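You operate a simulated robot arm through the tools that you are given. There is no shell and no other tool. Be economical: measure what you need, move in short steps, check, and stop when the job is done.

Carry out the task below with a simulated robot arm. There is one attempt and no reset: what you move stays moved.

JOB
Open the purple drawer, take the pink stopper from the inside of the purple drawer and leave it on top of the pink parcel and shut the drawer again. Then fetch the yellow cap and set it on top of the white parcel. Then put the purple bead from the black tray on top of the orange parcel. Then open the right pink drawer. Keep to this order.

The check looks at the end state, three seconds after you hand in, the way a careful person would. Anything else that was tipped, shoved, dropped, spilled or broken makes it a failure. Lids that push on must go on centred and level and be pressed home; caps that screw on are set level and turned clockwise until they are tight.

ROBOT AND FRAMES
A 6-joint arm with a two-finger gripper on a trunk, on a base that drives. Base frame: it is fixed to the floor where the robot stands at the start and does not move with it; the origin is under the middle of the robot, x ahead of it, y to its left, z up. Units: cm, rad, N and s.
It reaches about 71.8 cm from its shoulder. Its first joint turns from -1.204 to 3.002 rad. Places, roughly: orange parcel (10x9x9 cm) [60, 230, 50]; pink parcel (11x11x12 cm) [-70, -110, 20]; pink stopper (3x3x2 cm) [60, -10, 70]; purple bead (3x3x2 cm) [60, -70, 90]; purple drawer [70, 0, 70]; right pink drawer [-150, -110, 80]; white parcel (9x9x11 cm) [-290, -110, 90]; yellow cap (3x3x2 cm) [70, -30, 90]. Payload 3 kg.
The TCP is the grasp point, 3 cm short of the fingertips. In the tool frame z runs along the fingers and y along their closing line. The gripper opens to 9.6 cm. The gripper's body begins 5.3 cm behind the TCP.
Orientation is told as [roll, pitch, yaw] about the base's x, y, z axes, in that order, counted from this pose: with the fingers straight down and closing along the base's y, the tool's x points along the base's -x, its y along +y and its z along -z.

CONTROLS
- The arm moves only by the tool apply_moves. Its argument "rows" is a list that holds one entry, the list of rows, each a list of 7 numbers: the shift along the tool's x, y, z in cm, then the turn, a rotation vector about the tool's x, y, z in rad, then the finger opening in cm, from 0 to 9.6. In form: [[[tx, ty, tz, ax, ay, az, jaw], ...]]. A call has 1 to 8 rows; each row is the pose to reach, as a shift and turn from the pose commanded when the call began, along the tool's axes at that moment. Each row takes 0.2 s and may step no farther than 5 cm and 0.15 rad from the row before; otherwise, or with a gripper value out of range, the whole call is refused. A pose out of reach is approached as far as the arm can. The call stops where the force on the tool passes 40 N (or 10 N more than at its start, if that is more) or the arm is blocked; 0.2 s more then pass. The fingers move at their own pace (about 15.3 cm/s each) and stop on an object; they squeeze with about 26 N. The grip force told is the motor's: it shows also when the fingers shut on nothing. Time passes only in rows, and 0.2 s behind the last, so rows that repeat a pose let the fingers close. The reply holds the time, the measured pose of the TCP, the force on the tool along the base axes, the opening and the grip force, in the units named above and with some noise, with the torque about the TCP (base axes, N m) and any sound that the robot's microphone picked up.
- Cameras (640 x 400 px; columns grow to the right, rows downward): "scene" is now at [11.06, -1.58, 156.1]; the picture's right is [-0.08, -1.00, -0.00], its down [-0.87, 0.07, -0.48] and it looks along [0.48, -0.04, -0.88] (base axes); focal length 272 px, centre (320, 200). "wrist" rides on the gripper at [7.3, 2.2, -8.3] in the tool frame; the picture's right is [-0.29, 0.96, 0.00], its down [-0.66, -0.20, -0.72] and it looks along [-0.69, -0.21, 0.69] (tool axes); focal length 247 px, centre (320, 200). There is no depth. A picture from a camera that has moved, and an enlarged one, comes with that camera's place and axes in the base frame and with its lens. The place of the scene camera against the robot may be out by one fixed shift of up to 1.2 cm in any direction.
- capture(camera): a new picture of that camera. It takes no simulated time.
- raise_lower(by): slides the trunk up (or, below 0, down) by that many cm; the arm and the scene camera ride with it, the base frame stays. It gives what a move gives, with no picture.
- roll_base(legs): drives the robot by 1 to 6 legs, each [ahead, left, turn to the left] in cm, cm and rad, along the robot's own axes; the way and the turn of a leg run together, so that a leg with both is an arc; at most 150 cm and 3.142 rad a leg. The arm and the cameras ride along, it lands a little off, and it stops where it bumps. It gives what a move gives.
- aim_head(pan, tilt): turns the head with the scene camera to pan (to the left, within 1.501 rad either way) and tilt (down, from -0.506 to 1.204), counted from straight ahead of the robot. It gives what a move gives.
- zoom(camera, box): a new picture of the part [left, top, right, bottom] of that camera's present view, enlarged. It takes no simulated time.
- sign_off(): hands the job in; it is judged then, once.

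Work in short steps. Places have to be worked out from the pictures, the camera data and where the tool is seen: move nearer, look again, correct. Check each grasp and each placing, and mend what went wrong. You have 165 turns and 108 pictures in all, those below and enlarged ones among them. Open the gripper and draw the arm clear of the work before you hand the job in, unless the task says otherwise; then end with one line.

The tools are called after ">>>" by a JSON object that holds its "method" and its "body". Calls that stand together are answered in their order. apply_moves: Moves the arm, as the interface text tells. Its arguments: {"type":"object","properties":{"rows":{"type":"array"}},"required":["rows"]} The other tools are called the same way: raise_lower (by) slides the trunk up or down; roll_base (legs) drives the base; aim_head (pan, tilt) turns the head that bears the scene camera; capture (camera) takes a picture; zoom (camera, box) takes an enlarged picture of a part of a camera's view; sign_off () hands the job in.

At the start:

```text
clock: 0.0
eef_pos: [47.71, -19.63, 103.98]
ee_rot: [-0.001, 0.001, 0.001]
contact_force: [-0.2, -0.2, 0.5]
torque: [-0.06, -0.03, -0.03]
gripper_width: 9.58
grip_force: 0.2
trunk travel left (down, up): [-94.0, 0.0]
robot x, y, heading: [0.16, 0.28, -0.0]
head pan, tilt: [-0.082, 1.066]
```

scene: 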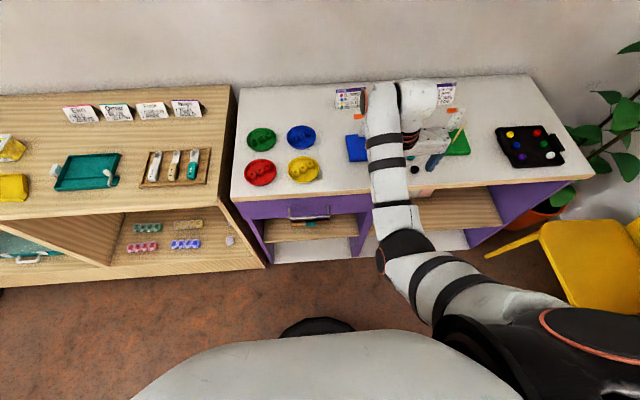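
wrist: 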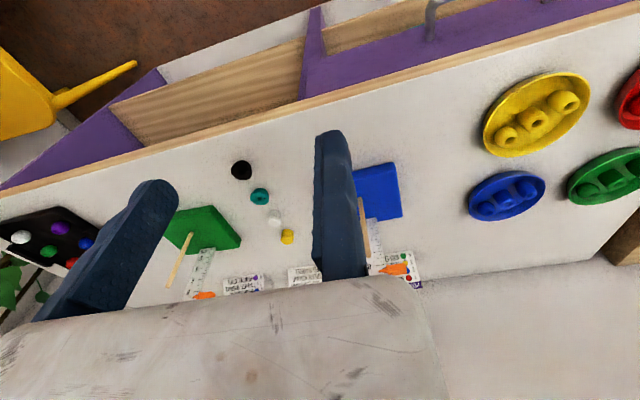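

I'll start by looking closely at the purple drawer and the tabletop.

>>> {"method": "zoom", "body": {"camera": "scene", "box": [230, 170, 390, 270]}}

>>> {"method": "zoom", "body": {"camera": "scene", "box": [330, 70, 570, 220]}}

```text
4.00 times, centred on (310, 220) of scene
camera zoom: at [11.06, -1.58, 156.1], right [-0.08, -1.0, 0.0], down [-0.87, 0.07, -0.48], along [0.48, -0.04, -0.88], focal length 1090 px, centre (360, 120)
```

zoom: 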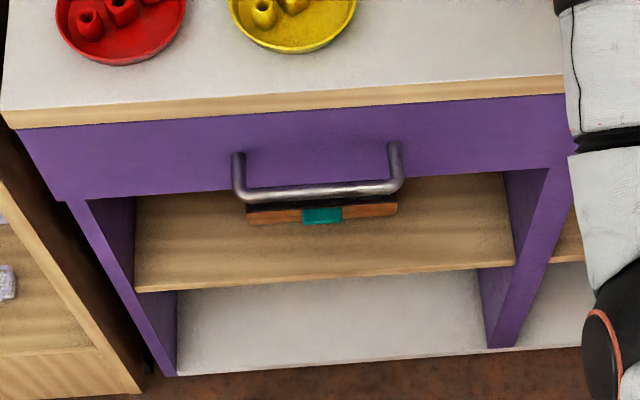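

```text
2.67 times, centred on (450, 145) of scene
camera zoom: at [11.06, -1.58, 156.1], right [-0.08, -1.0, 0.0], down [-0.87, 0.07, -0.48], along [0.48, -0.04, -0.88], focal length 726 px, centre (-27, 347)
```

zoom: 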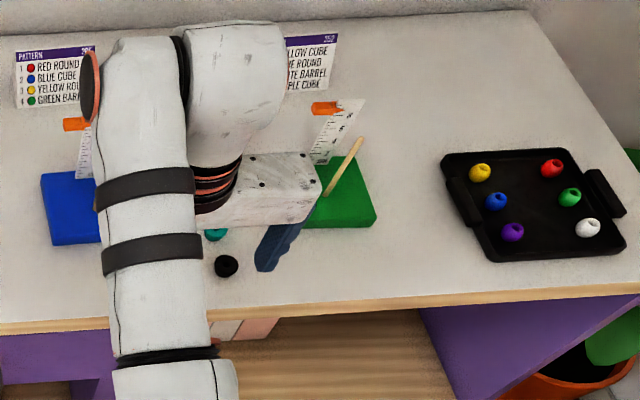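

The arm hides part of the table and I need room at the drawer. I'll back the base off 30 cm, then turn the tool so that the fingers point ahead and close vertically.

>>> {"method": "roll_base", "body": {"legs": [[-30, 0, 0]]}}

>>> {"method": "apply_moves", "body": {"rows": [[[0, 0, 0, -0.08, -0.08, 0.08, 5], [0, 0, 0, -0.16, -0.16, 0.16, 5], [0, 0, 0, -0.24, -0.24, 0.24, 5], [0, 0, 0, -0.32, -0.32, 0.32, 5], [0, 0, 0, -0.4, -0.4, 0.4, 5], [0, 0, 0, -0.48, -0.48, 0.48, 5], [0, 0, 0, -0.56, -0.56, 0.56, 5], [0, 0, 0, -0.6, -0.6, 0.6, 5]]]}}

>>> {"method": "capture", "body": {"camera": "scene"}}

```text
clock: 2.0
eef_pos: [18.4, -19.5, 103.78]
ee_rot: [-0.002, 0.001, 0.007]
contact_force: [0.3, -0.2, 0.0]
torque: [0.0, 0.04, 0.0]
gripper_width: 9.6
grip_force: 0.0
trunk travel left (down, up): [-94.0, 0.0]
robot x, y, heading: [-29.6, -0.18, 0.001]
head pan, tilt: [-0.082, 1.066]
```

```text
clock: 3.8
eef_pos: [18.41, -19.51, 103.98]
ee_rot: [0.78, -0.339, -0.776]
contact_force: [-0.5, -0.3, 0.0]
torque: [-0.02, 0.03, -0.01]
gripper_width: 4.99
grip_force: 0.1
trunk travel left (down, up): [-94.0, 0.0]
robot x, y, heading: [-29.85, -0.08, -0.0]
head pan, tilt: [-0.082, 1.066]
```

```text
103 pictures are left
camera scene: at [-18.52, -1.6, 156.1], right [-0.08, -1.0, 0.0], down [-0.87, 0.07, -0.48], along [0.48, -0.04, -0.88], focal length 272 px, centre (320, 200)
```

scene: 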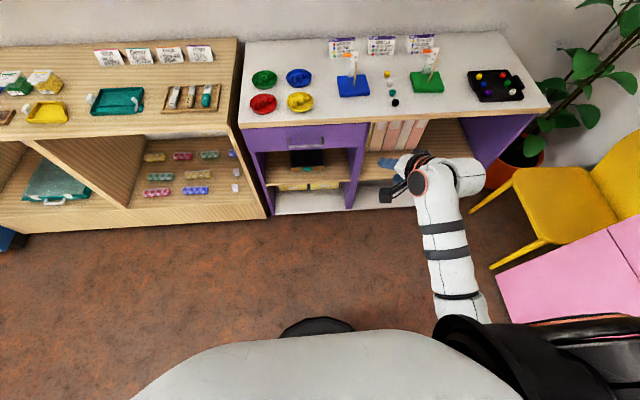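

The turn works; I'll finish the second half and look at the drawer from this second place for triangulation.

>>> {"method": "apply_moves", "body": {"rows": [[[0, 0, 0, -0.08, -0.08, 0.08, 5], [0, 0, 0, -0.16, -0.16, 0.16, 5], [0, 0, 0, -0.24, -0.24, 0.24, 5], [0, 0, 0, -0.32, -0.32, 0.32, 5], [0, 0, 0, -0.4, -0.4, 0.4, 5], [0, 0, 0, -0.48, -0.48, 0.48, 5], [0, 0, 0, -0.56, -0.56, 0.56, 5], [0, 0, 0, -0.609, -0.609, 0.609, 5]]]}}

>>> {"method": "zoom", "body": {"camera": "scene", "box": [240, 100, 400, 200]}}

>>> {"method": "zoom", "body": {"camera": "scene", "box": [380, 45, 540, 145]}}

```text
clock: 5.6
eef_pos: [18.34, -19.52, 103.95]
ee_rot: [1.569, 0.002, -1.568]
contact_force: [-0.1, 0.9, -0.3]
torque: [0.0, -0.02, -0.02]
gripper_width: 5.0
grip_force: 0.0
trunk travel left (down, up): [-94.0, 0.0]
robot x, y, heading: [-29.71, 0.37, 0.003]
head pan, tilt: [-0.082, 1.066]
```

```text
4.00 times, centred on (320, 150) of scene
camera zoom: at [-18.49, -1.58, 156.1], right [-0.08, -1.0, 0.0], down [-0.87, 0.07, -0.48], along [0.48, -0.04, -0.88], focal length 1090 px, centre (320, 400)
```

zoom: 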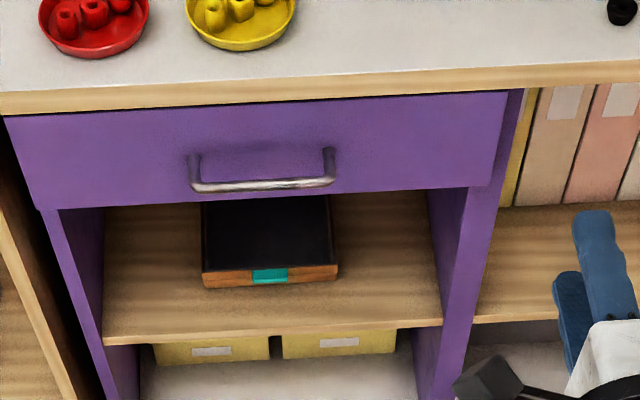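

```text
4.00 times, centred on (460, 95) of scene
camera zoom: at [-18.49, -1.58, 156.1], right [-0.08, -1.0, 0.0], down [-0.87, 0.07, -0.48], along [0.48, -0.04, -0.88], focal length 1090 px, centre (-240, 620)
```

zoom: 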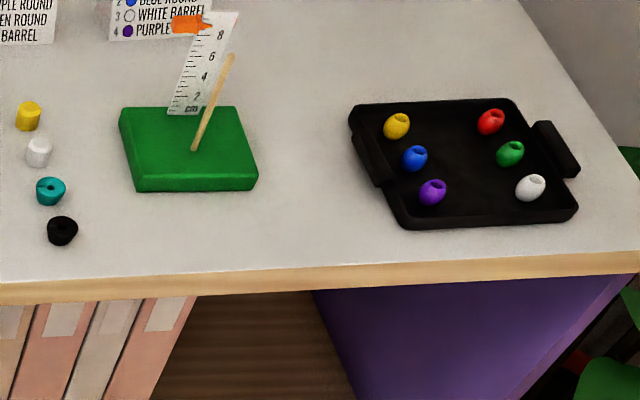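

Triangulating puts the handle bar at about [49, -1.4, 76] and the tabletop at z≈86. I'll lower the trunk 28 cm, shift left 18 cm, then check with the wrist camera before driving in.

>>> {"method": "raise_lower", "body": {"by": -28}}

>>> {"method": "apply_moves", "body": {"rows": [[[4.5, 0, 0, 0, 0, 0, 6], [9, 0, 0, 0, 0, 0, 6], [13.5, 0, 0, 0, 0, 0, 6], [18.1, 0, 0, 0, 0, 0, 6], [18.1, 0, 4, 0, 0, 0, 6], [18.1, 0, 8, 0, 0, 0, 6], [18.1, 0, 12, 0, 0, 0, 6], [18.1, 0, 14, 0, 0, 0, 6]]]}}

>>> {"method": "capture", "body": {"camera": "scene"}}

>>> {"method": "capture", "body": {"camera": "wrist"}}

```text
clock: 8.5
eef_pos: [18.31, -19.44, 75.91]
ee_rot: [1.571, 0.0, -1.566]
contact_force: [0.9, 0.2, -0.9]
torque: [0.02, 0.05, 0.02]
gripper_width: 4.99
grip_force: 0.1
trunk travel left (down, up): [-66.0, 28.0]
robot x, y, heading: [-29.54, 0.13, 0.004]
head pan, tilt: [-0.082, 1.066]
```

```text
clock: 9.3
eef_pos: [18.24, -10.82, 74.98]
ee_rot: [1.585, -0.176, -1.514]
contact_force: [0.0, 0.0, 1.0]
torque: [0.01, -0.01, -0.01]
gripper_width: 6.01
grip_force: 0.1
trunk travel left (down, up): [-66.0, 28.0]
robot x, y, heading: [-29.49, -0.22, 0.003]
head pan, tilt: [-0.082, 1.066]
stopped in row 3: the arm was blocked; the commanded pose is now the measured one
```

```text
100 pictures are left
camera scene: at [-18.5, -1.53, 128.1], right [-0.08, -1.0, 0.0], down [-0.87, 0.07, -0.48], along [0.48, -0.04, -0.88], focal length 272 px, centre (320, 200)
```

scene: 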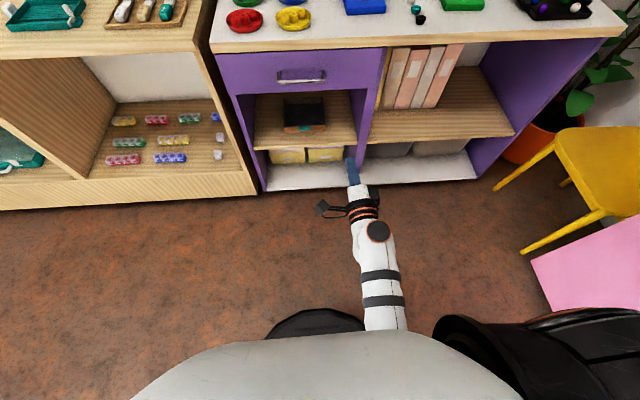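

```text
99 pictures are left
camera wrist: at [9.43, -3.76, 75.78], right [-0.01, -0.12, 0.99], down [-0.68, -0.73, -0.09], along [0.73, -0.67, -0.08], focal length 247 px, centre (320, 200)
```

wrist: 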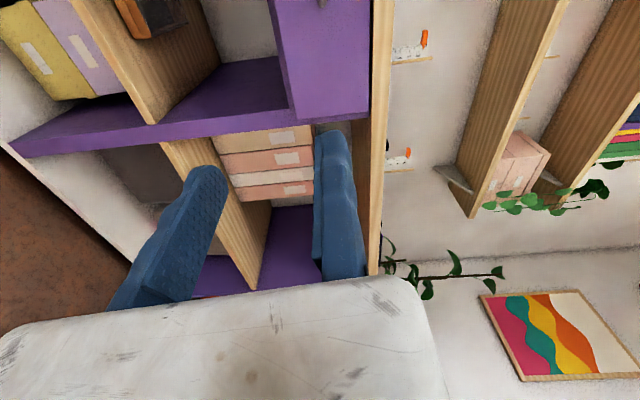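

The arm hit a joint limit going across. I'll go back to the right, restore the orientation, and do the sideways shift with the base.

>>> {"method": "apply_moves", "body": {"rows": [[[-4, 0.4, 0, 0.007, -0.029, 0.088, 6], [-8.6, 0.9, 0, 0.014, -0.057, 0.176, 6]]]}}

>>> {"method": "roll_base", "body": {"legs": [[0, 18.1, 0]]}}

>>> {"method": "capture", "body": {"camera": "wrist"}}

```text
clock: 9.9
eef_pos: [18.74, -19.02, 77.73]
ee_rot: [1.577, 0.006, -1.569]
contact_force: [-0.4, 0.0, -0.1]
torque: [0.0, -0.01, 0.03]
gripper_width: 6.0
grip_force: 0.0
trunk travel left (down, up): [-66.0, 28.0]
robot x, y, heading: [-29.61, -0.47, 0.004]
head pan, tilt: [-0.082, 1.066]
```

```text
clock: 11.4
eef_pos: [18.86, -0.88, 77.76]
ee_rot: [1.574, 0.003, -1.567]
contact_force: [-0.7, 0.6, -0.5]
torque: [0.01, -0.02, 0.0]
gripper_width: 6.01
grip_force: 0.1
trunk travel left (down, up): [-66.0, 28.0]
robot x, y, heading: [-29.59, 17.72, 0.01]
head pan, tilt: [-0.082, 1.066]
```

```text
98 pictures are left
camera wrist: at [10.3, 6.49, 79.83], right [0.0, -0.3, 0.95], down [-0.72, -0.66, -0.21], along [0.7, -0.69, -0.21], focal length 247 px, centre (320, 200)
```

wrist: 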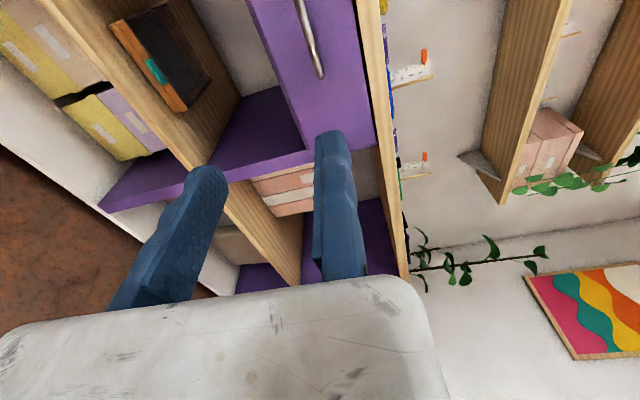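

The handle is seen where I expected it, at z≈76.2. I'll drop 1.6 cm and drive ahead 18 cm, leaving the last stretch to the arm.

>>> {"method": "apply_moves", "body": {"rows": [[[-0.5, -1.6, 0, 0, 0, 0, 6]]]}}

>>> {"method": "roll_base", "body": {"legs": [[18, 0, 0]]}}

>>> {"method": "capture", "body": {"camera": "wrist"}}

>>> {"method": "capture", "body": {"camera": "scene"}}

```text
clock: 11.8
eef_pos: [18.73, -1.3, 76.14]
ee_rot: [1.577, 0.005, -1.566]
contact_force: [-0.2, 1.4, -0.1]
torque: [0.01, 0.0, 0.03]
gripper_width: 5.98
grip_force: 0.1
trunk travel left (down, up): [-66.0, 28.0]
robot x, y, heading: [-29.6, 17.72, 0.01]
head pan, tilt: [-0.082, 1.066]
```

```text
clock: 13.3
eef_pos: [36.54, -1.06, 76.13]
ee_rot: [1.575, 0.004, -1.569]
contact_force: [0.4, -0.5, -0.5]
torque: [-0.02, 0.0, -0.01]
gripper_width: 5.99
grip_force: 0.0
trunk travel left (down, up): [-66.0, 28.0]
robot x, y, heading: [-11.93, 17.81, 0.007]
head pan, tilt: [-0.082, 1.066]
```

```text
97 pictures are left
camera wrist: at [28.09, 6.16, 78.25], right [0.0, -0.3, 0.95], down [-0.72, -0.66, -0.21], along [0.69, -0.69, -0.21], focal length 247 px, centre (320, 200)
```

wrist: 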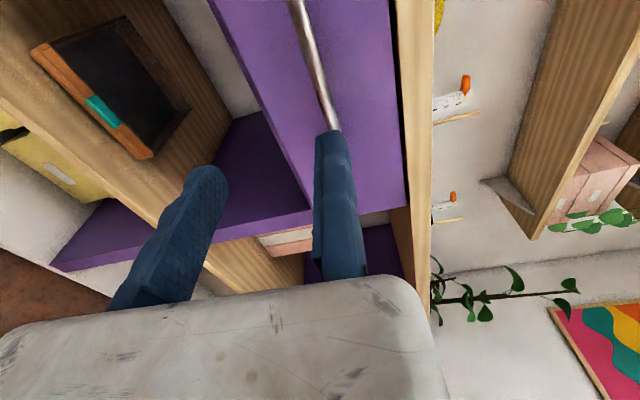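

```text
96 pictures are left
camera scene: at [-0.85, 16.53, 128.09], right [-0.07, -1.0, 0.0], down [-0.87, 0.06, -0.48], along [0.48, -0.04, -0.88], focal length 272 px, centre (320, 200)
```

scene: 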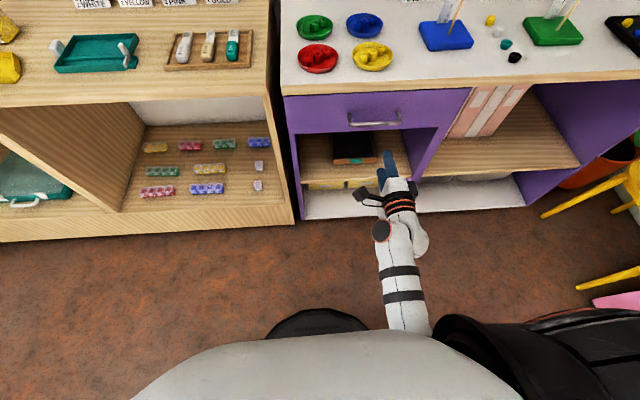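

The bar reads z≈76.2, centred between the open fingers. I'll advance 11.7 cm and close.

>>> {"method": "apply_moves", "body": {"rows": [[[0, 0, 4, 0, 0, 0, 6], [0, 0, 8, 0, 0, 0, 6], [0, 0, 10.5, 0, 0, 0, 6], [0, 0, 11.7, 0, 0, 0, 6], [0, 0, 11.7, 0, 0, 0, 0], [0, 0, 11.7, 0, 0, 0, 0]]]}}

>>> {"method": "capture", "body": {"camera": "wrist"}}

```text
clock: 14.0
eef_pos: [45.31, -1.11, 76.06]
ee_rot: [1.576, 0.003, -1.572]
contact_force: [-31.7, 5.3, 11.4]
torque: [-0.15, -0.38, -0.21]
gripper_width: 6.02
grip_force: 0.0
trunk travel left (down, up): [-66.0, 28.0]
robot x, y, heading: [-11.99, 18.21, 0.005]
head pan, tilt: [-0.082, 1.066]
stopped in row 3: the force on the tool passed its limit at 68 N (the readings are from after the stop); the commanded pose is now the measured one
```

```text
95 pictures are left
camera wrist: at [36.92, 6.22, 78.26], right [-0.01, -0.3, 0.95], down [-0.72, -0.66, -0.21], along [0.69, -0.69, -0.21], focal length 247 px, centre (320, 200)
```

wrist: 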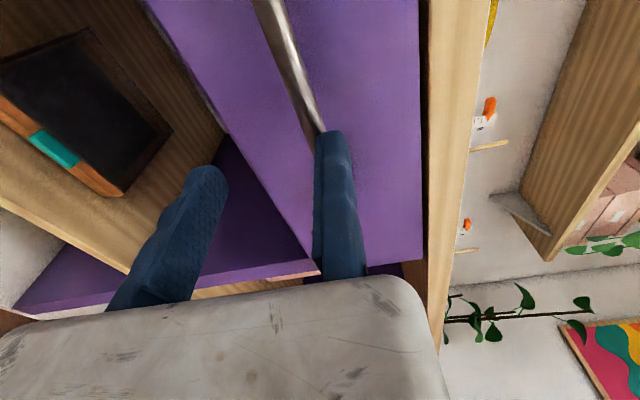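

Contact came at the bar: the wrist picture shows one finger sitting right about at TCP height while the other is far off, as though only one finger moves. I'll back off and test at another opening.

>>> {"method": "apply_moves", "body": {"rows": [[[0, 0, -4, 0, 0, 0, 6], [0, 0, -4, 0, 0, 0, 1], [0, 0, -4, 0, 0, 0, 1]]]}}

>>> {"method": "capture", "body": {"camera": "wrist"}}

>>> {"method": "zoom", "body": {"camera": "scene", "box": [320, 100, 480, 200]}}

```text
clock: 14.8
eef_pos: [41.44, -1.03, 75.9]
ee_rot: [1.575, 0.007, -1.569]
contact_force: [-0.1, -0.2, -0.4]
torque: [0.01, 0.01, 0.0]
gripper_width: 0.99
grip_force: 0.1
trunk travel left (down, up): [-66.0, 28.0]
robot x, y, heading: [-11.84, 17.86, 0.008]
head pan, tilt: [-0.082, 1.066]
```

```text
94 pictures are left
camera wrist: at [33.0, 6.23, 78.09], right [0.0, -0.3, 0.95], down [-0.72, -0.66, -0.21], along [0.69, -0.69, -0.21], focal length 247 px, centre (320, 200)
```

wrist: 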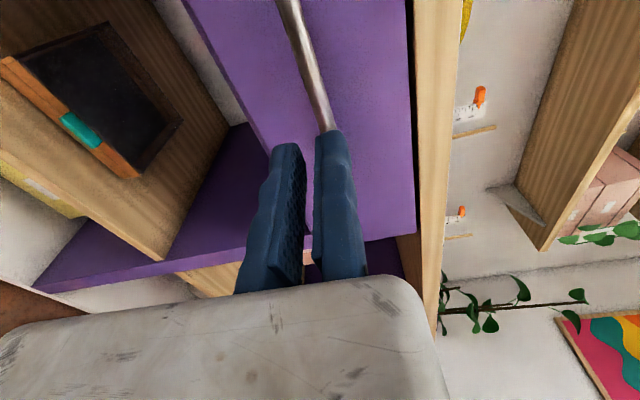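

```text
4.00 times, centred on (400, 150) of scene
camera zoom: at [-0.99, 16.52, 128.11], right [-0.07, -1.0, 0.0], down [-0.87, 0.06, -0.48], along [0.48, -0.04, -0.88], focal length 1090 px, centre (0, 400)
```

zoom: 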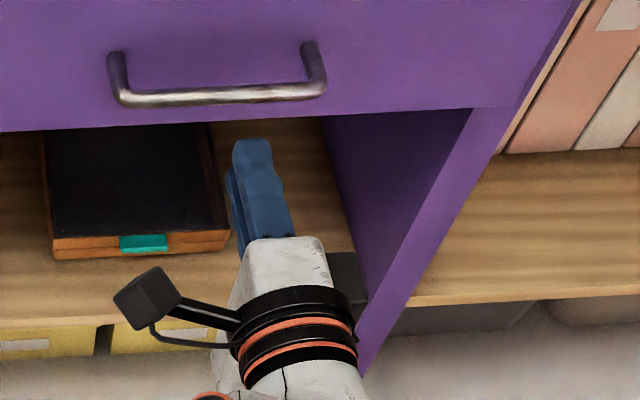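

Confirmed: the tool's +y finger stays fixed with its pad at TCP y≈0, and only the other finger moves. So I raise 1.9 cm to bring the fixed finger just above the bar, and then advance.

>>> {"method": "apply_moves", "body": {"rows": [[[0, 1.9, 0, 0, 0, 0, 5], [0, 1.9, 0, 0, 0, 0, 5], [0, 1.9, 3, 0, 0, 0, 5], [0, 1.9, 5.5, 0, 0, 0, 5], [0, 1.9, 6.6, 0, 0, 0, 5]]]}}

>>> {"method": "capture", "body": {"camera": "wrist"}}

```text
clock: 16.0
eef_pos: [45.7, -1.13, 77.74]
ee_rot: [1.577, 0.005, -1.559]
contact_force: [-0.1, 0.2, -0.3]
torque: [0.0, 0.0, -0.01]
gripper_width: 5.0
grip_force: 0.1
out of reach, approached as far as the arm can: row 4, 5
trunk travel left (down, up): [-66.0, 28.0]
robot x, y, heading: [-11.79, 17.97, 0.007]
head pan, tilt: [-0.082, 1.066]
```

```text
92 pictures are left
camera wrist: at [37.22, 6.2, 79.9], right [0.0, -0.3, 0.95], down [-0.71, -0.67, -0.21], along [0.7, -0.68, -0.21], focal length 247 px, centre (320, 200)
```

wrist: 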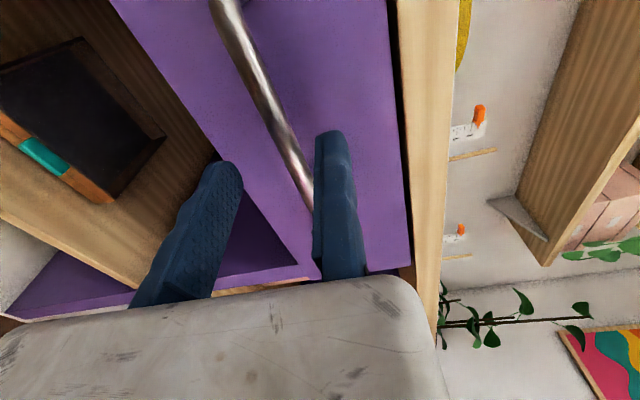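

The arm ran out of reach at x=45.7 with a clear gap to the bar. I'll roll the base ahead 2.6 cm to bring it between the fingers.

>>> {"method": "roll_base", "body": {"legs": [[2.6, 0, 0]]}}

>>> {"method": "capture", "body": {"camera": "wrist"}}

```text
clock: 16.8
eef_pos: [48.48, -1.0, 77.77]
ee_rot: [1.576, 0.004, -1.559]
contact_force: [-0.5, 0.6, -1.0]
torque: [0.01, 0.01, -0.01]
gripper_width: 4.99
grip_force: 0.1
trunk travel left (down, up): [-66.0, 28.0]
robot x, y, heading: [-9.62, 17.83, 0.01]
head pan, tilt: [-0.082, 1.066]
```

```text
91 pictures are left
camera wrist: at [39.86, 6.22, 79.9], right [0.0, -0.3, 0.95], down [-0.71, -0.67, -0.21], along [0.7, -0.68, -0.21], focal length 247 px, centre (320, 200)
```

wrist: 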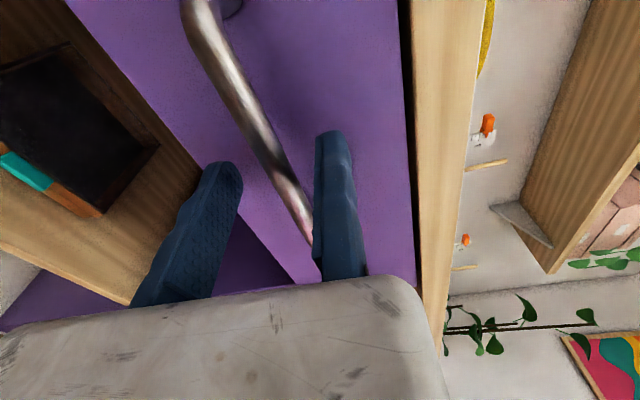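

The bar is now between the fingers. I'll ease down about 0.9 cm so the fixed finger nearly touches, then close.

>>> {"method": "apply_moves", "body": {"rows": [[[0, -0.5, 0, 0, 0, 0, 5], [0, -0.9, 0, 0, 0, 0, 3], [0, -0.9, 0, 0, 0, 0, 0], [0, -0.9, 0, 0, 0, 0, 0]]]}}

```text
clock: 17.8
eef_pos: [48.32, -0.93, 76.63]
ee_rot: [1.573, 0.005, -1.559]
contact_force: [-2.9, 0.3, -9.5]
torque: [-0.4, 0.07, 0.04]
gripper_width: 1.18
grip_force: 45.1
trunk travel left (down, up): [-66.0, 28.0]
robot x, y, heading: [-9.26, 17.84, 0.012]
head pan, tilt: [-0.082, 1.066]
```

Gripped on the bar (1.18 cm). I'll pull by backing the base 16 cm.

>>> {"method": "roll_base", "body": {"legs": [[-16, 0, 0]]}}

>>> {"method": "capture", "body": {"camera": "scene"}}

```text
clock: 19.2
eef_pos: [32.48, -0.86, 76.69]
ee_rot: [1.572, 0.004, -1.556]
contact_force: [0.9, 11.5, -15.9]
torque: [-0.23, 0.02, 0.25]
gripper_width: 1.17
grip_force: 45.2
trunk travel left (down, up): [-66.0, 28.0]
robot x, y, heading: [-25.26, 18.38, 0.01]
head pan, tilt: [-0.082, 1.066]
```

```text
90 pictures are left
camera scene: at [-13.97, 16.61, 128.06], right [-0.07, -1.0, 0.0], down [-0.87, 0.06, -0.48], along [0.48, -0.04, -0.88], focal length 272 px, centre (320, 200)
```

scene: 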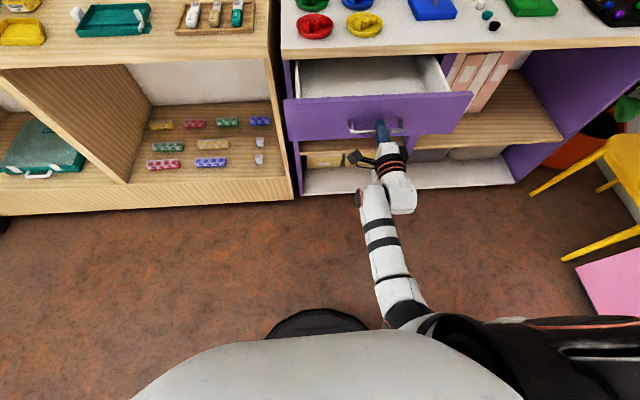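

The drawer is open; I'll zoom into it for the stopper.

>>> {"method": "zoom", "body": {"camera": "scene", "box": [280, 45, 480, 170]}}

```text
3.20 times, centred on (380, 108) of scene
camera zoom: at [-13.97, 16.61, 128.06], right [-0.07, -1.0, 0.0], down [-0.87, 0.06, -0.48], along [0.48, -0.04, -0.88], focal length 872 px, centre (128, 496)
```

zoom: 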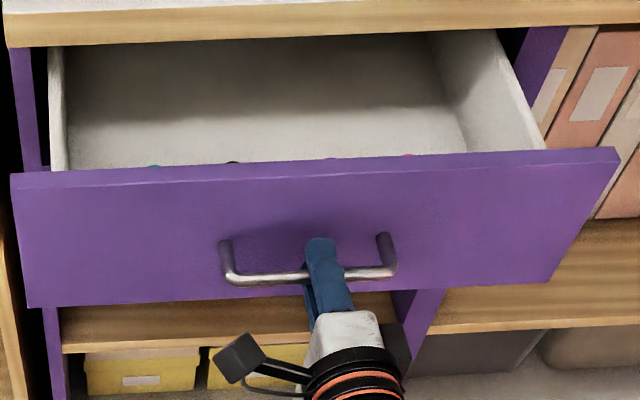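

The beads sit just behind the front panel; the pink one is near y≈-12. I'll release the handle, back away, raise the trunk and turn the fingers down again.

>>> {"method": "apply_moves", "body": {"rows": [[[0, 0, 0, 0, 0, 0, 2.5], [0, 0.4, 0, 0, 0, 0, 4.5], [0, 0.4, 0, 0, 0, 0, 4.5]]]}}

>>> {"method": "roll_base", "body": {"legs": [[-12, 0, 0]]}}

>>> {"method": "raise_lower", "body": {"by": 28}}

>>> {"method": "apply_moves", "body": {"rows": [[[0, 0, 0, 0.08, 0.08, -0.08, 4.5], [0, 0, 0, 0.16, 0.16, -0.16, 4.5], [0, 0, 0, 0.24, 0.24, -0.24, 4.5], [0, 0, 0, 0.32, 0.32, -0.32, 4.5], [0, 0, 0, 0.4, 0.4, -0.4, 4.5], [0, 0, 0, 0.48, 0.48, -0.48, 4.5], [0, 0, 0, 0.56, 0.56, -0.56, 4.5], [0, 0, 0, 0.6, 0.6, -0.6, 4.5]]]}}

>>> {"method": "capture", "body": {"camera": "scene"}}

```text
clock: 20.0
eef_pos: [32.42, -1.0, 77.16]
ee_rot: [1.574, 0.005, -1.558]
contact_force: [-0.1, 0.0, 0.6]
torque: [0.03, 0.0, 0.0]
gripper_width: 4.49
grip_force: 0.0
trunk travel left (down, up): [-66.0, 28.0]
robot x, y, heading: [-25.55, 17.86, 0.007]
head pan, tilt: [-0.082, 1.066]
```

```text
clock: 21.3
eef_pos: [20.44, -1.15, 77.22]
ee_rot: [1.577, 0.006, -1.556]
contact_force: [-0.3, 0.0, 0.8]
torque: [0.01, -0.02, -0.01]
gripper_width: 4.52
grip_force: 0.1
trunk travel left (down, up): [-66.0, 28.0]
robot x, y, heading: [-36.92, 18.21, 0.008]
head pan, tilt: [-0.082, 1.066]
```

```text
clock: 24.1
eef_pos: [20.52, -1.06, 105.15]
ee_rot: [1.574, 0.006, -1.556]
contact_force: [1.1, 0.0, 0.2]
torque: [-0.03, 0.0, -0.01]
gripper_width: 4.49
grip_force: 0.1
trunk travel left (down, up): [-94.0, 0.0]
robot x, y, heading: [-37.61, 17.76, 0.014]
head pan, tilt: [-0.082, 1.066]
```

```text
clock: 25.9
eef_pos: [25.18, -4.65, 99.08]
ee_rot: [0.8, -0.337, -0.776]
contact_force: [0.5, 0.6, 0.7]
torque: [-0.01, 0.01, 0.01]
gripper_width: 4.49
grip_force: 0.0
out of reach, approached as far as the arm can: row 1, 3, 4, 5, 6, 7, 8
trunk travel left (down, up): [-94.0, 0.0]
robot x, y, heading: [-37.3, 17.66, 0.009]
head pan, tilt: [-0.082, 1.066]
```

```text
88 pictures are left
camera scene: at [-26.05, 16.3, 156.1], right [-0.07, -1.0, 0.0], down [-0.87, 0.06, -0.48], along [0.48, -0.04, -0.88], focal length 272 px, centre (320, 200)
```

scene: 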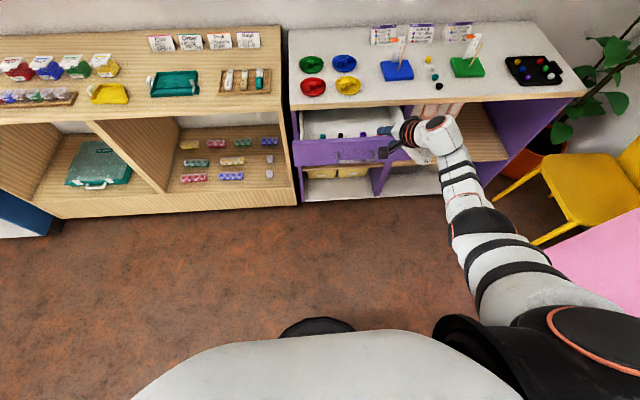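

The arm ran to full stretch during the turn. I'll draw it 12 cm back toward the robot while finishing the rotation.

>>> {"method": "apply_moves", "body": {"rows": [[[2, -1, -2, 0.08, 0.08, -0.08, 4.5], [4, -2, -4, 0.16, 0.16, -0.16, 4.5], [6, -3, -6, 0.24, 0.24, -0.24, 4.5], [8, -4, -8, 0.32, 0.32, -0.32, 4.5], [8, -4, -8, 0.4, 0.4, -0.4, 4.5], [8, -4, -8, 0.48, 0.48, -0.48, 4.5], [8, -4, -8, 0.56, 0.56, -0.56, 4.5], [8, -4, -8, 0.606, 0.606, -0.606, 4.5]]]}}

>>> {"method": "zoom", "body": {"camera": "scene", "box": [280, 80, 440, 180]}}

```text
clock: 27.7
eef_pos: [12.93, -5.04, 98.98]
ee_rot: [0.013, -0.008, 0.01]
contact_force: [0.1, 0.9, -0.1]
torque: [-0.02, 0.0, 0.04]
gripper_width: 4.5
grip_force: 0.0
out of reach, approached as far as the arm can: row 1, 2, 3, 4, 5, 6, 7, 8
trunk travel left (down, up): [-94.0, 0.0]
robot x, y, heading: [-37.27, 17.93, 0.005]
head pan, tilt: [-0.082, 1.066]
```

```text
4.00 times, centred on (360, 130) of scene
camera zoom: at [-26.11, 16.34, 156.1], right [-0.07, -1.0, 0.0], down [-0.87, 0.06, -0.48], along [0.48, -0.04, -0.88], focal length 1090 px, centre (160, 480)
```

zoom: 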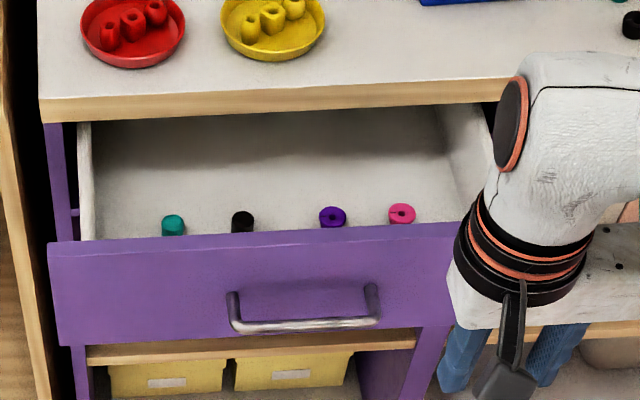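

The stopper reads about [45.7, -12.3, ~75.5]. I'll drive so that the gripper is over it, then look with the wrist camera.

>>> {"method": "roll_base", "body": {"legs": [[30, -6, 0]]}}

>>> {"method": "capture", "body": {"camera": "wrist"}}

```text
clock: 29.8
eef_pos: [42.84, -11.13, 99.01]
ee_rot: [0.014, -0.009, 0.006]
contact_force: [0.2, 0.3, -0.4]
torque: [-0.01, 0.04, 0.0]
gripper_width: 4.53
grip_force: 0.0
trunk travel left (down, up): [-94.0, 0.0]
robot x, y, heading: [-6.82, 12.08, 0.002]
head pan, tilt: [-0.082, 1.066]
```

```text
86 pictures are left
camera wrist: at [35.34, -9.11, 107.2], right [0.29, 0.96, 0.02], down [0.65, -0.21, 0.73], along [0.7, -0.2, -0.69], focal length 247 px, centre (320, 200)
```

wrist: 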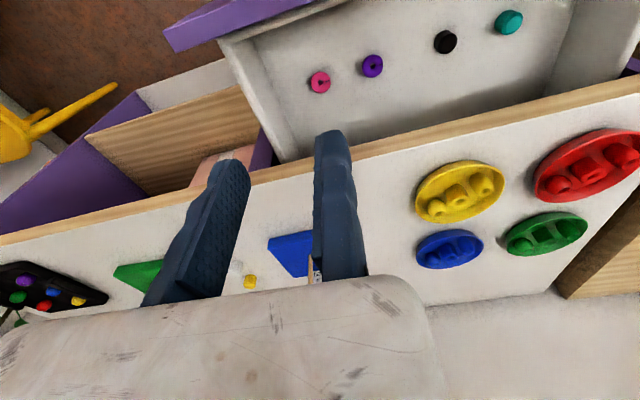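

The wrist view puts the stopper at about [46.9, -12.3]. I'll set the fixed finger just left of it (y=-10.4, x=46.8), lower 14 cm, and look again.

>>> {"method": "apply_moves", "body": {"rows": [[[-4, 0.7, 0, -0.013, 0.008, 0, 4.5], [-4, 0.7, 0, -0.013, 0.008, 0, 4.5]]]}}

>>> {"method": "raise_lower", "body": {"by": -14}}

>>> {"method": "capture", "body": {"camera": "wrist"}}

```text
clock: 30.4
eef_pos: [44.98, -11.84, 99.57]
ee_rot: [0.039, -0.008, 0.005]
contact_force: [0.2, 0.2, -0.6]
torque: [0.01, 0.04, 0.01]
gripper_width: 4.48
grip_force: 0.0
out of reach, approached as far as the arm can: row 1, 2
trunk travel left (down, up): [-94.0, 0.0]
robot x, y, heading: [-7.01, 11.77, 0.002]
head pan, tilt: [-0.082, 1.066]
```

```text
clock: 32.0
eef_pos: [44.9, -11.82, 85.52]
ee_rot: [0.04, -0.007, 0.005]
contact_force: [0.6, 0.1, -0.6]
torque: [0.02, -0.02, 0.02]
gripper_width: 4.5
grip_force: 0.0
trunk travel left (down, up): [-80.0, 14.0]
robot x, y, heading: [-6.69, 11.61, -0.001]
head pan, tilt: [-0.082, 1.066]
```

```text
85 pictures are left
camera wrist: at [37.54, -9.95, 93.82], right [0.29, 0.96, 0.04], down [0.66, -0.23, 0.72], along [0.7, -0.18, -0.69], focal length 247 px, centre (320, 200)
```

wrist: 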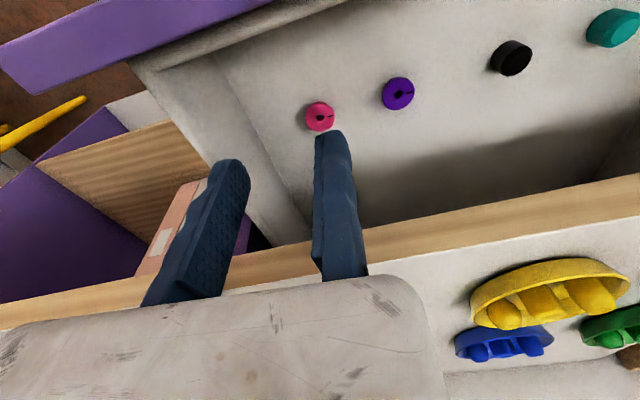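

The arm is at its reach limit here (trailing ~2 cm), so I want the base closer. I'll raise a little, retract the arm 8 cm, then drive 8 cm ahead.

>>> {"method": "raise_lower", "body": {"by": 7}}

>>> {"method": "apply_moves", "body": {"rows": [[[4, 0, 0, 0, 0, 0, 4.5], [8, 0, 0, 0, 0, 0, 4.5], [8, 0, 0, 0, 0, 0, 4.5]]]}}

>>> {"method": "roll_base", "body": {"legs": [[8, 0, 0]]}}

```text
clock: 33.1
eef_pos: [44.96, -11.74, 92.54]
ee_rot: [0.04, -0.007, 0.004]
contact_force: [0.2, 0.4, 0.6]
torque: [-0.02, -0.03, -0.01]
gripper_width: 4.51
grip_force: 0.1
trunk travel left (down, up): [-87.0, 7.0]
robot x, y, heading: [-7.53, 11.79, 0.004]
head pan, tilt: [-0.082, 1.066]
```

```text
clock: 33.9
eef_pos: [39.25, -13.41, 91.26]
ee_rot: [0.043, -0.007, 0.009]
contact_force: [0.7, 0.7, 1.0]
torque: [-0.02, 0.0, -0.03]
gripper_width: 4.53
grip_force: 0.0
out of reach, approached as far as the arm can: row 2, 3
trunk travel left (down, up): [-87.0, 7.0]
robot x, y, heading: [-7.37, 12.37, 0.004]
head pan, tilt: [-0.082, 1.066]
```

```text
clock: 35.0
eef_pos: [46.97, -13.53, 91.28]
ee_rot: [0.042, -0.004, 0.012]
contact_force: [0.3, 1.5, -0.6]
torque: [-0.01, 0.05, 0.01]
gripper_width: 4.52
grip_force: 0.0
trunk travel left (down, up): [-87.0, 7.0]
robot x, y, heading: [0.69, 11.98, 0.003]
head pan, tilt: [-0.082, 1.066]
```

Even retracting was limited, so a joint limit is likely rather than stretch. I'll nudge back toward the known-good start pose (left and up) to see whether it frees itself.

>>> {"method": "apply_moves", "body": {"rows": [[[0, 2, -2, -0.04, 0, 0, 4.5], [0, 4, -4, -0.04, 0, 0, 4.5], [0, 4, -4, -0.04, 0, 0, 4.5]]]}}

>>> {"method": "capture", "body": {"camera": "scene"}}

```text
clock: 35.8
eef_pos: [49.14, -11.71, 94.12]
ee_rot: [0.085, -0.003, 0.017]
contact_force: [0.0, 0.0, -0.5]
torque: [-0.02, 0.03, 0.0]
gripper_width: 4.5
grip_force: 0.2
out of reach, approached as far as the arm can: row 1, 2, 3
trunk travel left (down, up): [-87.0, 7.0]
robot x, y, heading: [0.81, 11.99, 0.005]
head pan, tilt: [-0.082, 1.066]
```

```text
84 pictures are left
camera scene: at [11.91, 10.39, 149.1], right [-0.08, -1.0, 0.0], down [-0.87, 0.07, -0.48], along [0.48, -0.04, -0.88], focal length 272 px, centre (320, 200)
```

scene: 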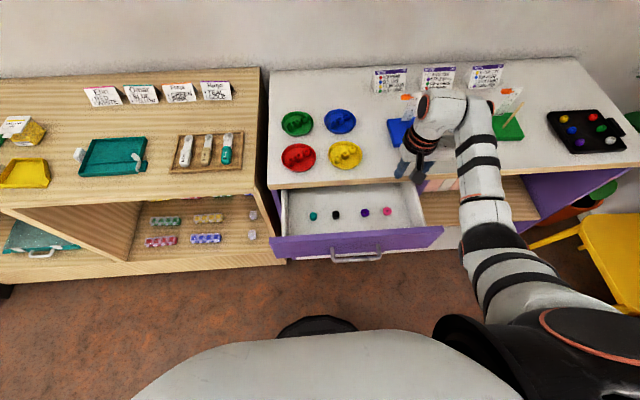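

The wrist has flipped to the other side of the forearm (it now hangs left of it), a different arm branch with some joint at its limit. I'll back off into free space and bring the arm to its start-like pose with small probes.

>>> {"method": "roll_base", "body": {"legs": [[-30, 0, 0]]}}

>>> {"method": "apply_moves", "body": {"rows": [[[0, 0, 0, 0, 0, 0.15, 4.5], [0, 0, 0, 0, 0, 0.3, 4.5], [0, 0, 0, 0, 0, 0.45, 4.5], [0, 0, 0, 0, 0, 0.6, 4.5]]]}}

```text
clock: 37.8
eef_pos: [18.98, -11.96, 93.95]
ee_rot: [0.083, -0.002, 0.014]
contact_force: [-0.7, -0.4, -1.1]
torque: [-0.02, 0.0, -0.02]
gripper_width: 4.51
grip_force: 0.0
trunk travel left (down, up): [-87.0, 7.0]
robot x, y, heading: [-29.51, 11.94, 0.001]
head pan, tilt: [-0.082, 1.066]
```

```text
clock: 38.8
eef_pos: [21.76, -26.58, 93.32]
ee_rot: [0.06, 0.047, -0.469]
contact_force: [-0.3, -0.4, -0.5]
torque: [0.04, -0.01, 0.0]
gripper_width: 4.52
grip_force: 0.0
out of reach, approached as far as the arm can: row 1, 2, 3, 4
trunk travel left (down, up): [-87.0, 7.0]
robot x, y, heading: [-29.12, 12.22, -0.002]
head pan, tilt: [-0.082, 1.066]
```

Turning that way made the whole arm swing, so the last wrist joint is at its stop in that direction. I'll turn the other way instead.

>>> {"method": "apply_moves", "body": {"rows": [[[0, 0, 0, 0, 0, -0.15, 4.5], [0, 0, 0, 0, 0, -0.3, 4.5], [0, 0, 0, 0, 0, -0.45, 4.5], [0, 0, 0, 0, 0, -0.6, 4.5], [0, 0, 0, 0, 0, -0.75, 4.5], [0, 0, 0, 0, 0, -0.9, 4.5], [0, 0, 0, 0, 0, -1.05, 4.5], [0, 0, 0, 0, 0, -1.2, 4.5]]]}}

>>> {"method": "capture", "body": {"camera": "scene"}}

```text
clock: 40.6
eef_pos: [21.81, -26.24, 93.58]
ee_rot: [0.069, -0.04, 0.732]
contact_force: [-0.1, 0.3, 0.2]
torque: [-0.04, -0.01, -0.02]
gripper_width: 4.5
grip_force: 0.1
trunk travel left (down, up): [-87.0, 7.0]
robot x, y, heading: [-29.43, 11.79, 0.0]
head pan, tilt: [-0.082, 1.066]
```

```text
83 pictures are left
camera scene: at [-18.24, 10.38, 149.1], right [-0.08, -1.0, 0.0], down [-0.87, 0.07, -0.48], along [0.48, -0.04, -0.88], focal length 272 px, centre (320, 200)
```

scene: 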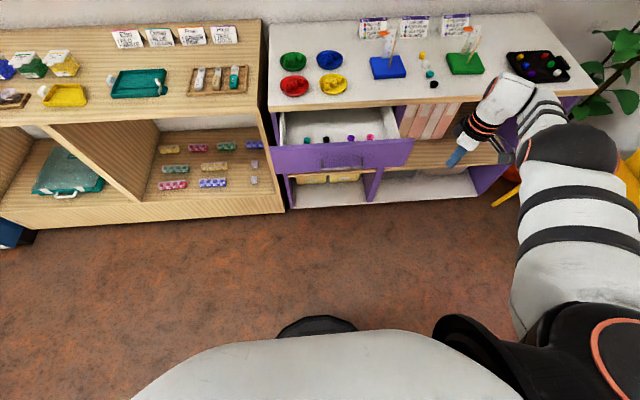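

Free now. The limit depends on how far right the arm is turned, so working about 38 cm right of the robot's middle leaves margin. I'll turn back to yaw 0, level the tool, and then drive to the stopper.

>>> {"method": "apply_moves", "body": {"rows": [[[0, 0, 0, 0, 0, 0.15, 4.5], [0, 0, 0, 0, 0, 0.3, 4.5], [0, 0, 0, 0, 0, 0.45, 4.5], [0, 0, 0, 0, 0, 0.6, 4.5], [0, 0, 0, 0, 0, 0.732, 4.5]]]}}

>>> {"method": "apply_moves", "body": {"rows": [[[0, 0, 0, 0.078, -0.016, 0, 4.5]]]}}

>>> {"method": "roll_base", "body": {"legs": [[25, 15.9, 0]]}}

>>> {"method": "capture", "body": {"camera": "wrist"}}

```text
clock: 41.8
eef_pos: [21.94, -26.18, 93.68]
ee_rot: [0.077, 0.015, -0.005]
contact_force: [-0.8, 0.1, 0.3]
torque: [0.04, 0.04, -0.01]
gripper_width: 4.51
grip_force: 0.0
trunk travel left (down, up): [-87.0, 7.0]
robot x, y, heading: [-29.12, 12.0, 0.0]
head pan, tilt: [-0.082, 1.066]
```

```text
clock: 42.2
eef_pos: [21.68, -26.19, 93.55]
ee_rot: [-0.003, 0.002, -0.003]
contact_force: [0.0, 0.7, 0.1]
torque: [-0.02, -0.04, 0.0]
gripper_width: 4.52
grip_force: 0.0
trunk travel left (down, up): [-87.0, 7.0]
robot x, y, heading: [-29.22, 12.04, -0.006]
head pan, tilt: [-0.082, 1.066]
```

```text
clock: 44.3
eef_pos: [46.8, -10.14, 93.54]
ee_rot: [-0.004, 0.001, 0.0]
contact_force: [0.1, -0.7, 0.1]
torque: [0.0, 0.01, -0.04]
gripper_width: 4.48
grip_force: 0.1
trunk travel left (down, up): [-87.0, 7.0]
robot x, y, heading: [-4.16, 27.65, 0.002]
head pan, tilt: [-0.082, 1.066]
```

```text
82 pictures are left
camera wrist: at [39.49, -7.9, 101.89], right [0.29, 0.96, 0.0], down [0.66, -0.2, 0.72], along [0.69, -0.21, -0.69], focal length 247 px, centre (320, 200)
```

wrist: 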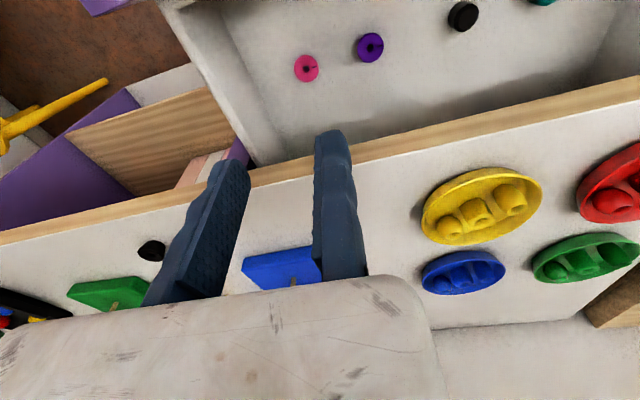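

The two wrist views triangulate the stopper to about [47.9, -12.1, 73.4]. The fixed finger is already at y=-10.1; I'll shift ahead 0.7 and lower 14 cm, watching forces.

>>> {"method": "apply_moves", "body": {"rows": [[[-0.7, 0, 0, 0, 0, 0, 4.5]]]}}

>>> {"method": "raise_lower", "body": {"by": -14}}

>>> {"method": "capture", "body": {"camera": "wrist"}}

```text
clock: 44.7
eef_pos: [47.66, -10.24, 93.6]
ee_rot: [-0.007, 0.001, 0.0]
contact_force: [1.0, 0.2, 0.9]
torque: [0.0, 0.0, 0.0]
gripper_width: 4.47
grip_force: 0.0
trunk travel left (down, up): [-87.0, 7.0]
robot x, y, heading: [-4.46, 27.93, 0.001]
head pan, tilt: [-0.082, 1.066]
```

```text
clock: 46.3
eef_pos: [47.64, -10.2, 79.58]
ee_rot: [-0.005, 0.0, 0.0]
contact_force: [0.7, -0.6, -0.4]
torque: [-0.02, 0.01, 0.02]
gripper_width: 4.5
grip_force: 0.0
trunk travel left (down, up): [-73.0, 21.0]
robot x, y, heading: [-4.33, 28.13, 0.0]
head pan, tilt: [-0.082, 1.066]
```

```text
81 pictures are left
camera wrist: at [40.22, -7.89, 87.87], right [0.29, 0.96, 0.0], down [0.66, -0.2, 0.72], along [0.69, -0.21, -0.69], focal length 247 px, centre (320, 200)
```

wrist: 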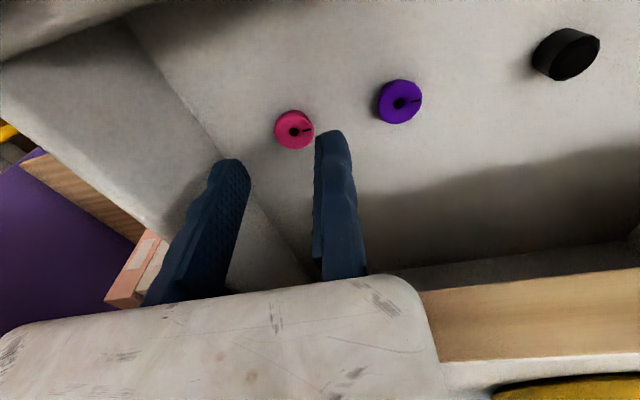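

The stopper lies properly between the fingers (about [47.6, -11.9]). I'll descend with the arm in small steps till just above the floor.

>>> {"method": "apply_moves", "body": {"rows": [[[0, 0, 1.5, 0, 0, 0, 4.5], [0, 0, 3, 0, 0, 0, 4.5], [0, 0, 3.6, 0, 0, 0, 4.5]]]}}

>>> {"method": "capture", "body": {"camera": "wrist"}}

```text
clock: 47.1
eef_pos: [47.29, -9.72, 76.76]
ee_rot: [-0.004, -0.002, 0.0]
contact_force: [0.7, 0.0, 0.3]
torque: [0.0, 0.01, 0.01]
gripper_width: 4.49
grip_force: 0.1
out of reach, approached as far as the arm can: row 2, 3
trunk travel left (down, up): [-73.0, 21.0]
robot x, y, heading: [-4.02, 27.74, 0.003]
head pan, tilt: [-0.082, 1.066]
```

```text
80 pictures are left
camera wrist: at [39.8, -7.5, 84.96], right [0.29, 0.96, 0.0], down [0.66, -0.2, 0.72], along [0.69, -0.21, -0.69], focal length 247 px, centre (320, 200)
```

wrist: 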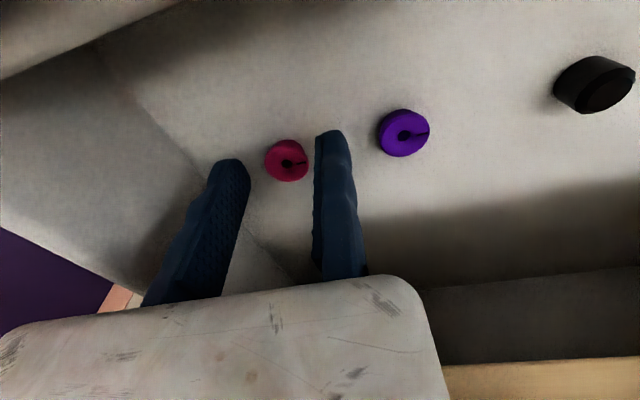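

Fingers now straddle the stopper but the arm is at the end of its downward reach; I'll use the trunk for the last bit.

>>> {"method": "raise_lower", "body": {"by": -1.2}}

>>> {"method": "zoom", "body": {"camera": "wrist", "box": [200, 100, 440, 250]}}

```text
clock: 47.7
eef_pos: [47.1, -9.88, 75.61]
ee_rot: [-0.005, -0.001, 0.0]
contact_force: [-0.5, -0.5, -0.5]
torque: [-0.04, 0.01, -0.03]
gripper_width: 4.49
grip_force: 0.0
trunk travel left (down, up): [-71.8, 22.2]
robot x, y, heading: [-4.19, 28.06, 0.001]
head pan, tilt: [-0.082, 1.066]
```

```text
2.67 times, centred on (320, 175) of wrist
camera zoom: at [39.8, -7.51, 83.78], right [0.29, 0.96, 0.0], down [0.66, -0.2, 0.72], along [0.69, -0.21, -0.69], focal length 659 px, centre (320, 267)
```

zoom: 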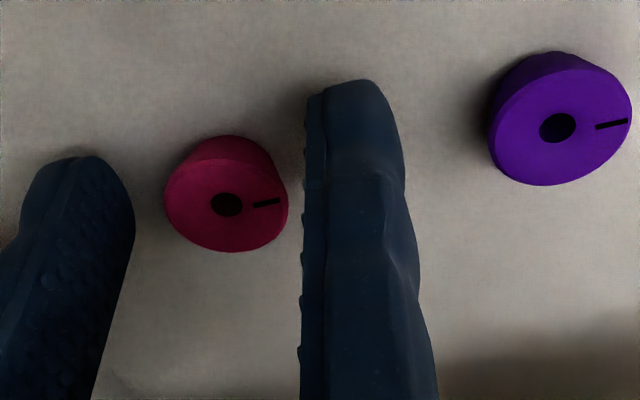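

Well placed. Closing.

>>> {"method": "apply_moves", "body": {"rows": [[[0, 0, 0, 0, 0, 0, 3], [0, 0, 0, 0, 0, 0, 1], [0, 0, 0, 0, 0, 0, 1], [0, 0, 0, 0, 0, 0, 1]]]}}

>>> {"method": "raise_lower", "body": {"by": 4}}

>>> {"method": "capture", "body": {"camera": "wrist"}}

```text
clock: 48.7
eef_pos: [47.26, -9.83, 75.54]
ee_rot: [-0.004, -0.002, 0.0]
contact_force: [0.0, -1.4, 0.9]
torque: [0.0, 0.01, -0.03]
gripper_width: 1.98
grip_force: 25.4
trunk travel left (down, up): [-71.8, 22.2]
robot x, y, heading: [-4.1, 28.02, 0.002]
head pan, tilt: [-0.082, 1.066]
```

```text
clock: 49.6
eef_pos: [47.21, -9.89, 79.53]
ee_rot: [-0.006, -0.001, 0.002]
contact_force: [0.2, -0.5, 0.3]
torque: [0.01, 0.0, 0.03]
gripper_width: 1.99
grip_force: 26.5
trunk travel left (down, up): [-75.8, 18.2]
robot x, y, heading: [-4.01, 27.7, 0.002]
head pan, tilt: [-0.082, 1.066]
```

```text
78 pictures are left
camera wrist: at [39.82, -7.52, 87.77], right [0.29, 0.96, 0.0], down [0.66, -0.2, 0.72], along [0.69, -0.21, -0.69], focal length 247 px, centre (320, 200)
```

wrist: 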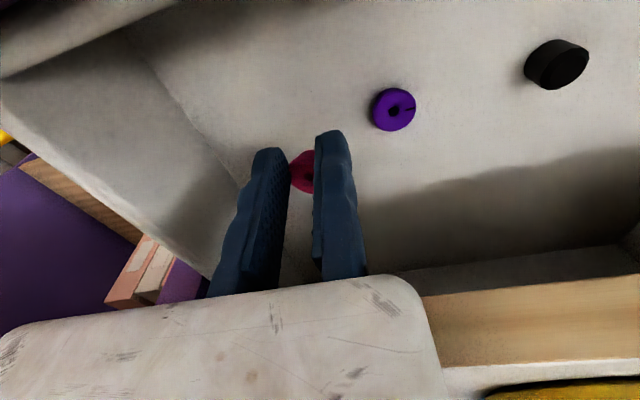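

The stopper is held (2.0 cm). I'll raise fully, back off, and look right and behind for the pink parcel.

>>> {"method": "raise_lower", "body": {"by": 18}}

>>> {"method": "roll_base", "body": {"legs": [[-45, 0, 0]]}}

>>> {"method": "aim_head", "body": {"pan": -1.3, "tilt": 0.7}}

>>> {"method": "capture", "body": {"camera": "scene"}}

```text
clock: 51.6
eef_pos: [47.23, -9.9, 97.55]
ee_rot: [-0.005, -0.003, -0.001]
contact_force: [0.5, -0.6, -1.1]
torque: [0.01, 0.01, 0.02]
gripper_width: 1.86
grip_force: 26.4
trunk travel left (down, up): [-93.8, 0.2]
robot x, y, heading: [-4.78, 27.38, -0.0]
head pan, tilt: [-0.082, 1.066]
```

```text
clock: 54.3
eef_pos: [1.84, -9.79, 97.55]
ee_rot: [-0.004, 0.001, 0.002]
contact_force: [0.4, 0.2, -0.2]
torque: [0.03, 0.01, -0.01]
gripper_width: 1.0
grip_force: 0.0
trunk travel left (down, up): [-93.8, 0.2]
robot x, y, heading: [-49.93, 28.16, 0.002]
head pan, tilt: [-0.082, 1.066]
```

```text
clock: 55.7
eef_pos: [1.82, -9.87, 97.62]
ee_rot: [-0.005, -0.001, 0.002]
contact_force: [0.8, 0.4, 0.3]
torque: [-0.02, 0.02, -0.03]
gripper_width: 1.01
grip_force: 0.0
trunk travel left (down, up): [-93.8, 0.2]
robot x, y, heading: [-49.51, 27.62, 0.003]
head pan, tilt: [-1.3, 0.7]
```

```text
77 pictures are left
camera scene: at [-42.87, 18.59, 158.69], right [-0.96, -0.27, 0.0], down [-0.17, 0.62, -0.76], along [0.21, -0.74, -0.64], focal length 272 px, centre (320, 200)
```

scene: 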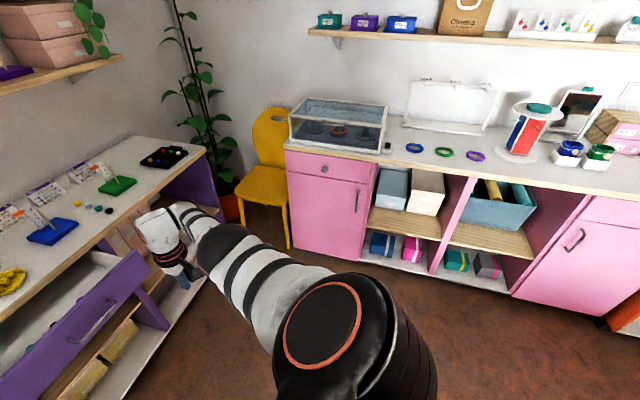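

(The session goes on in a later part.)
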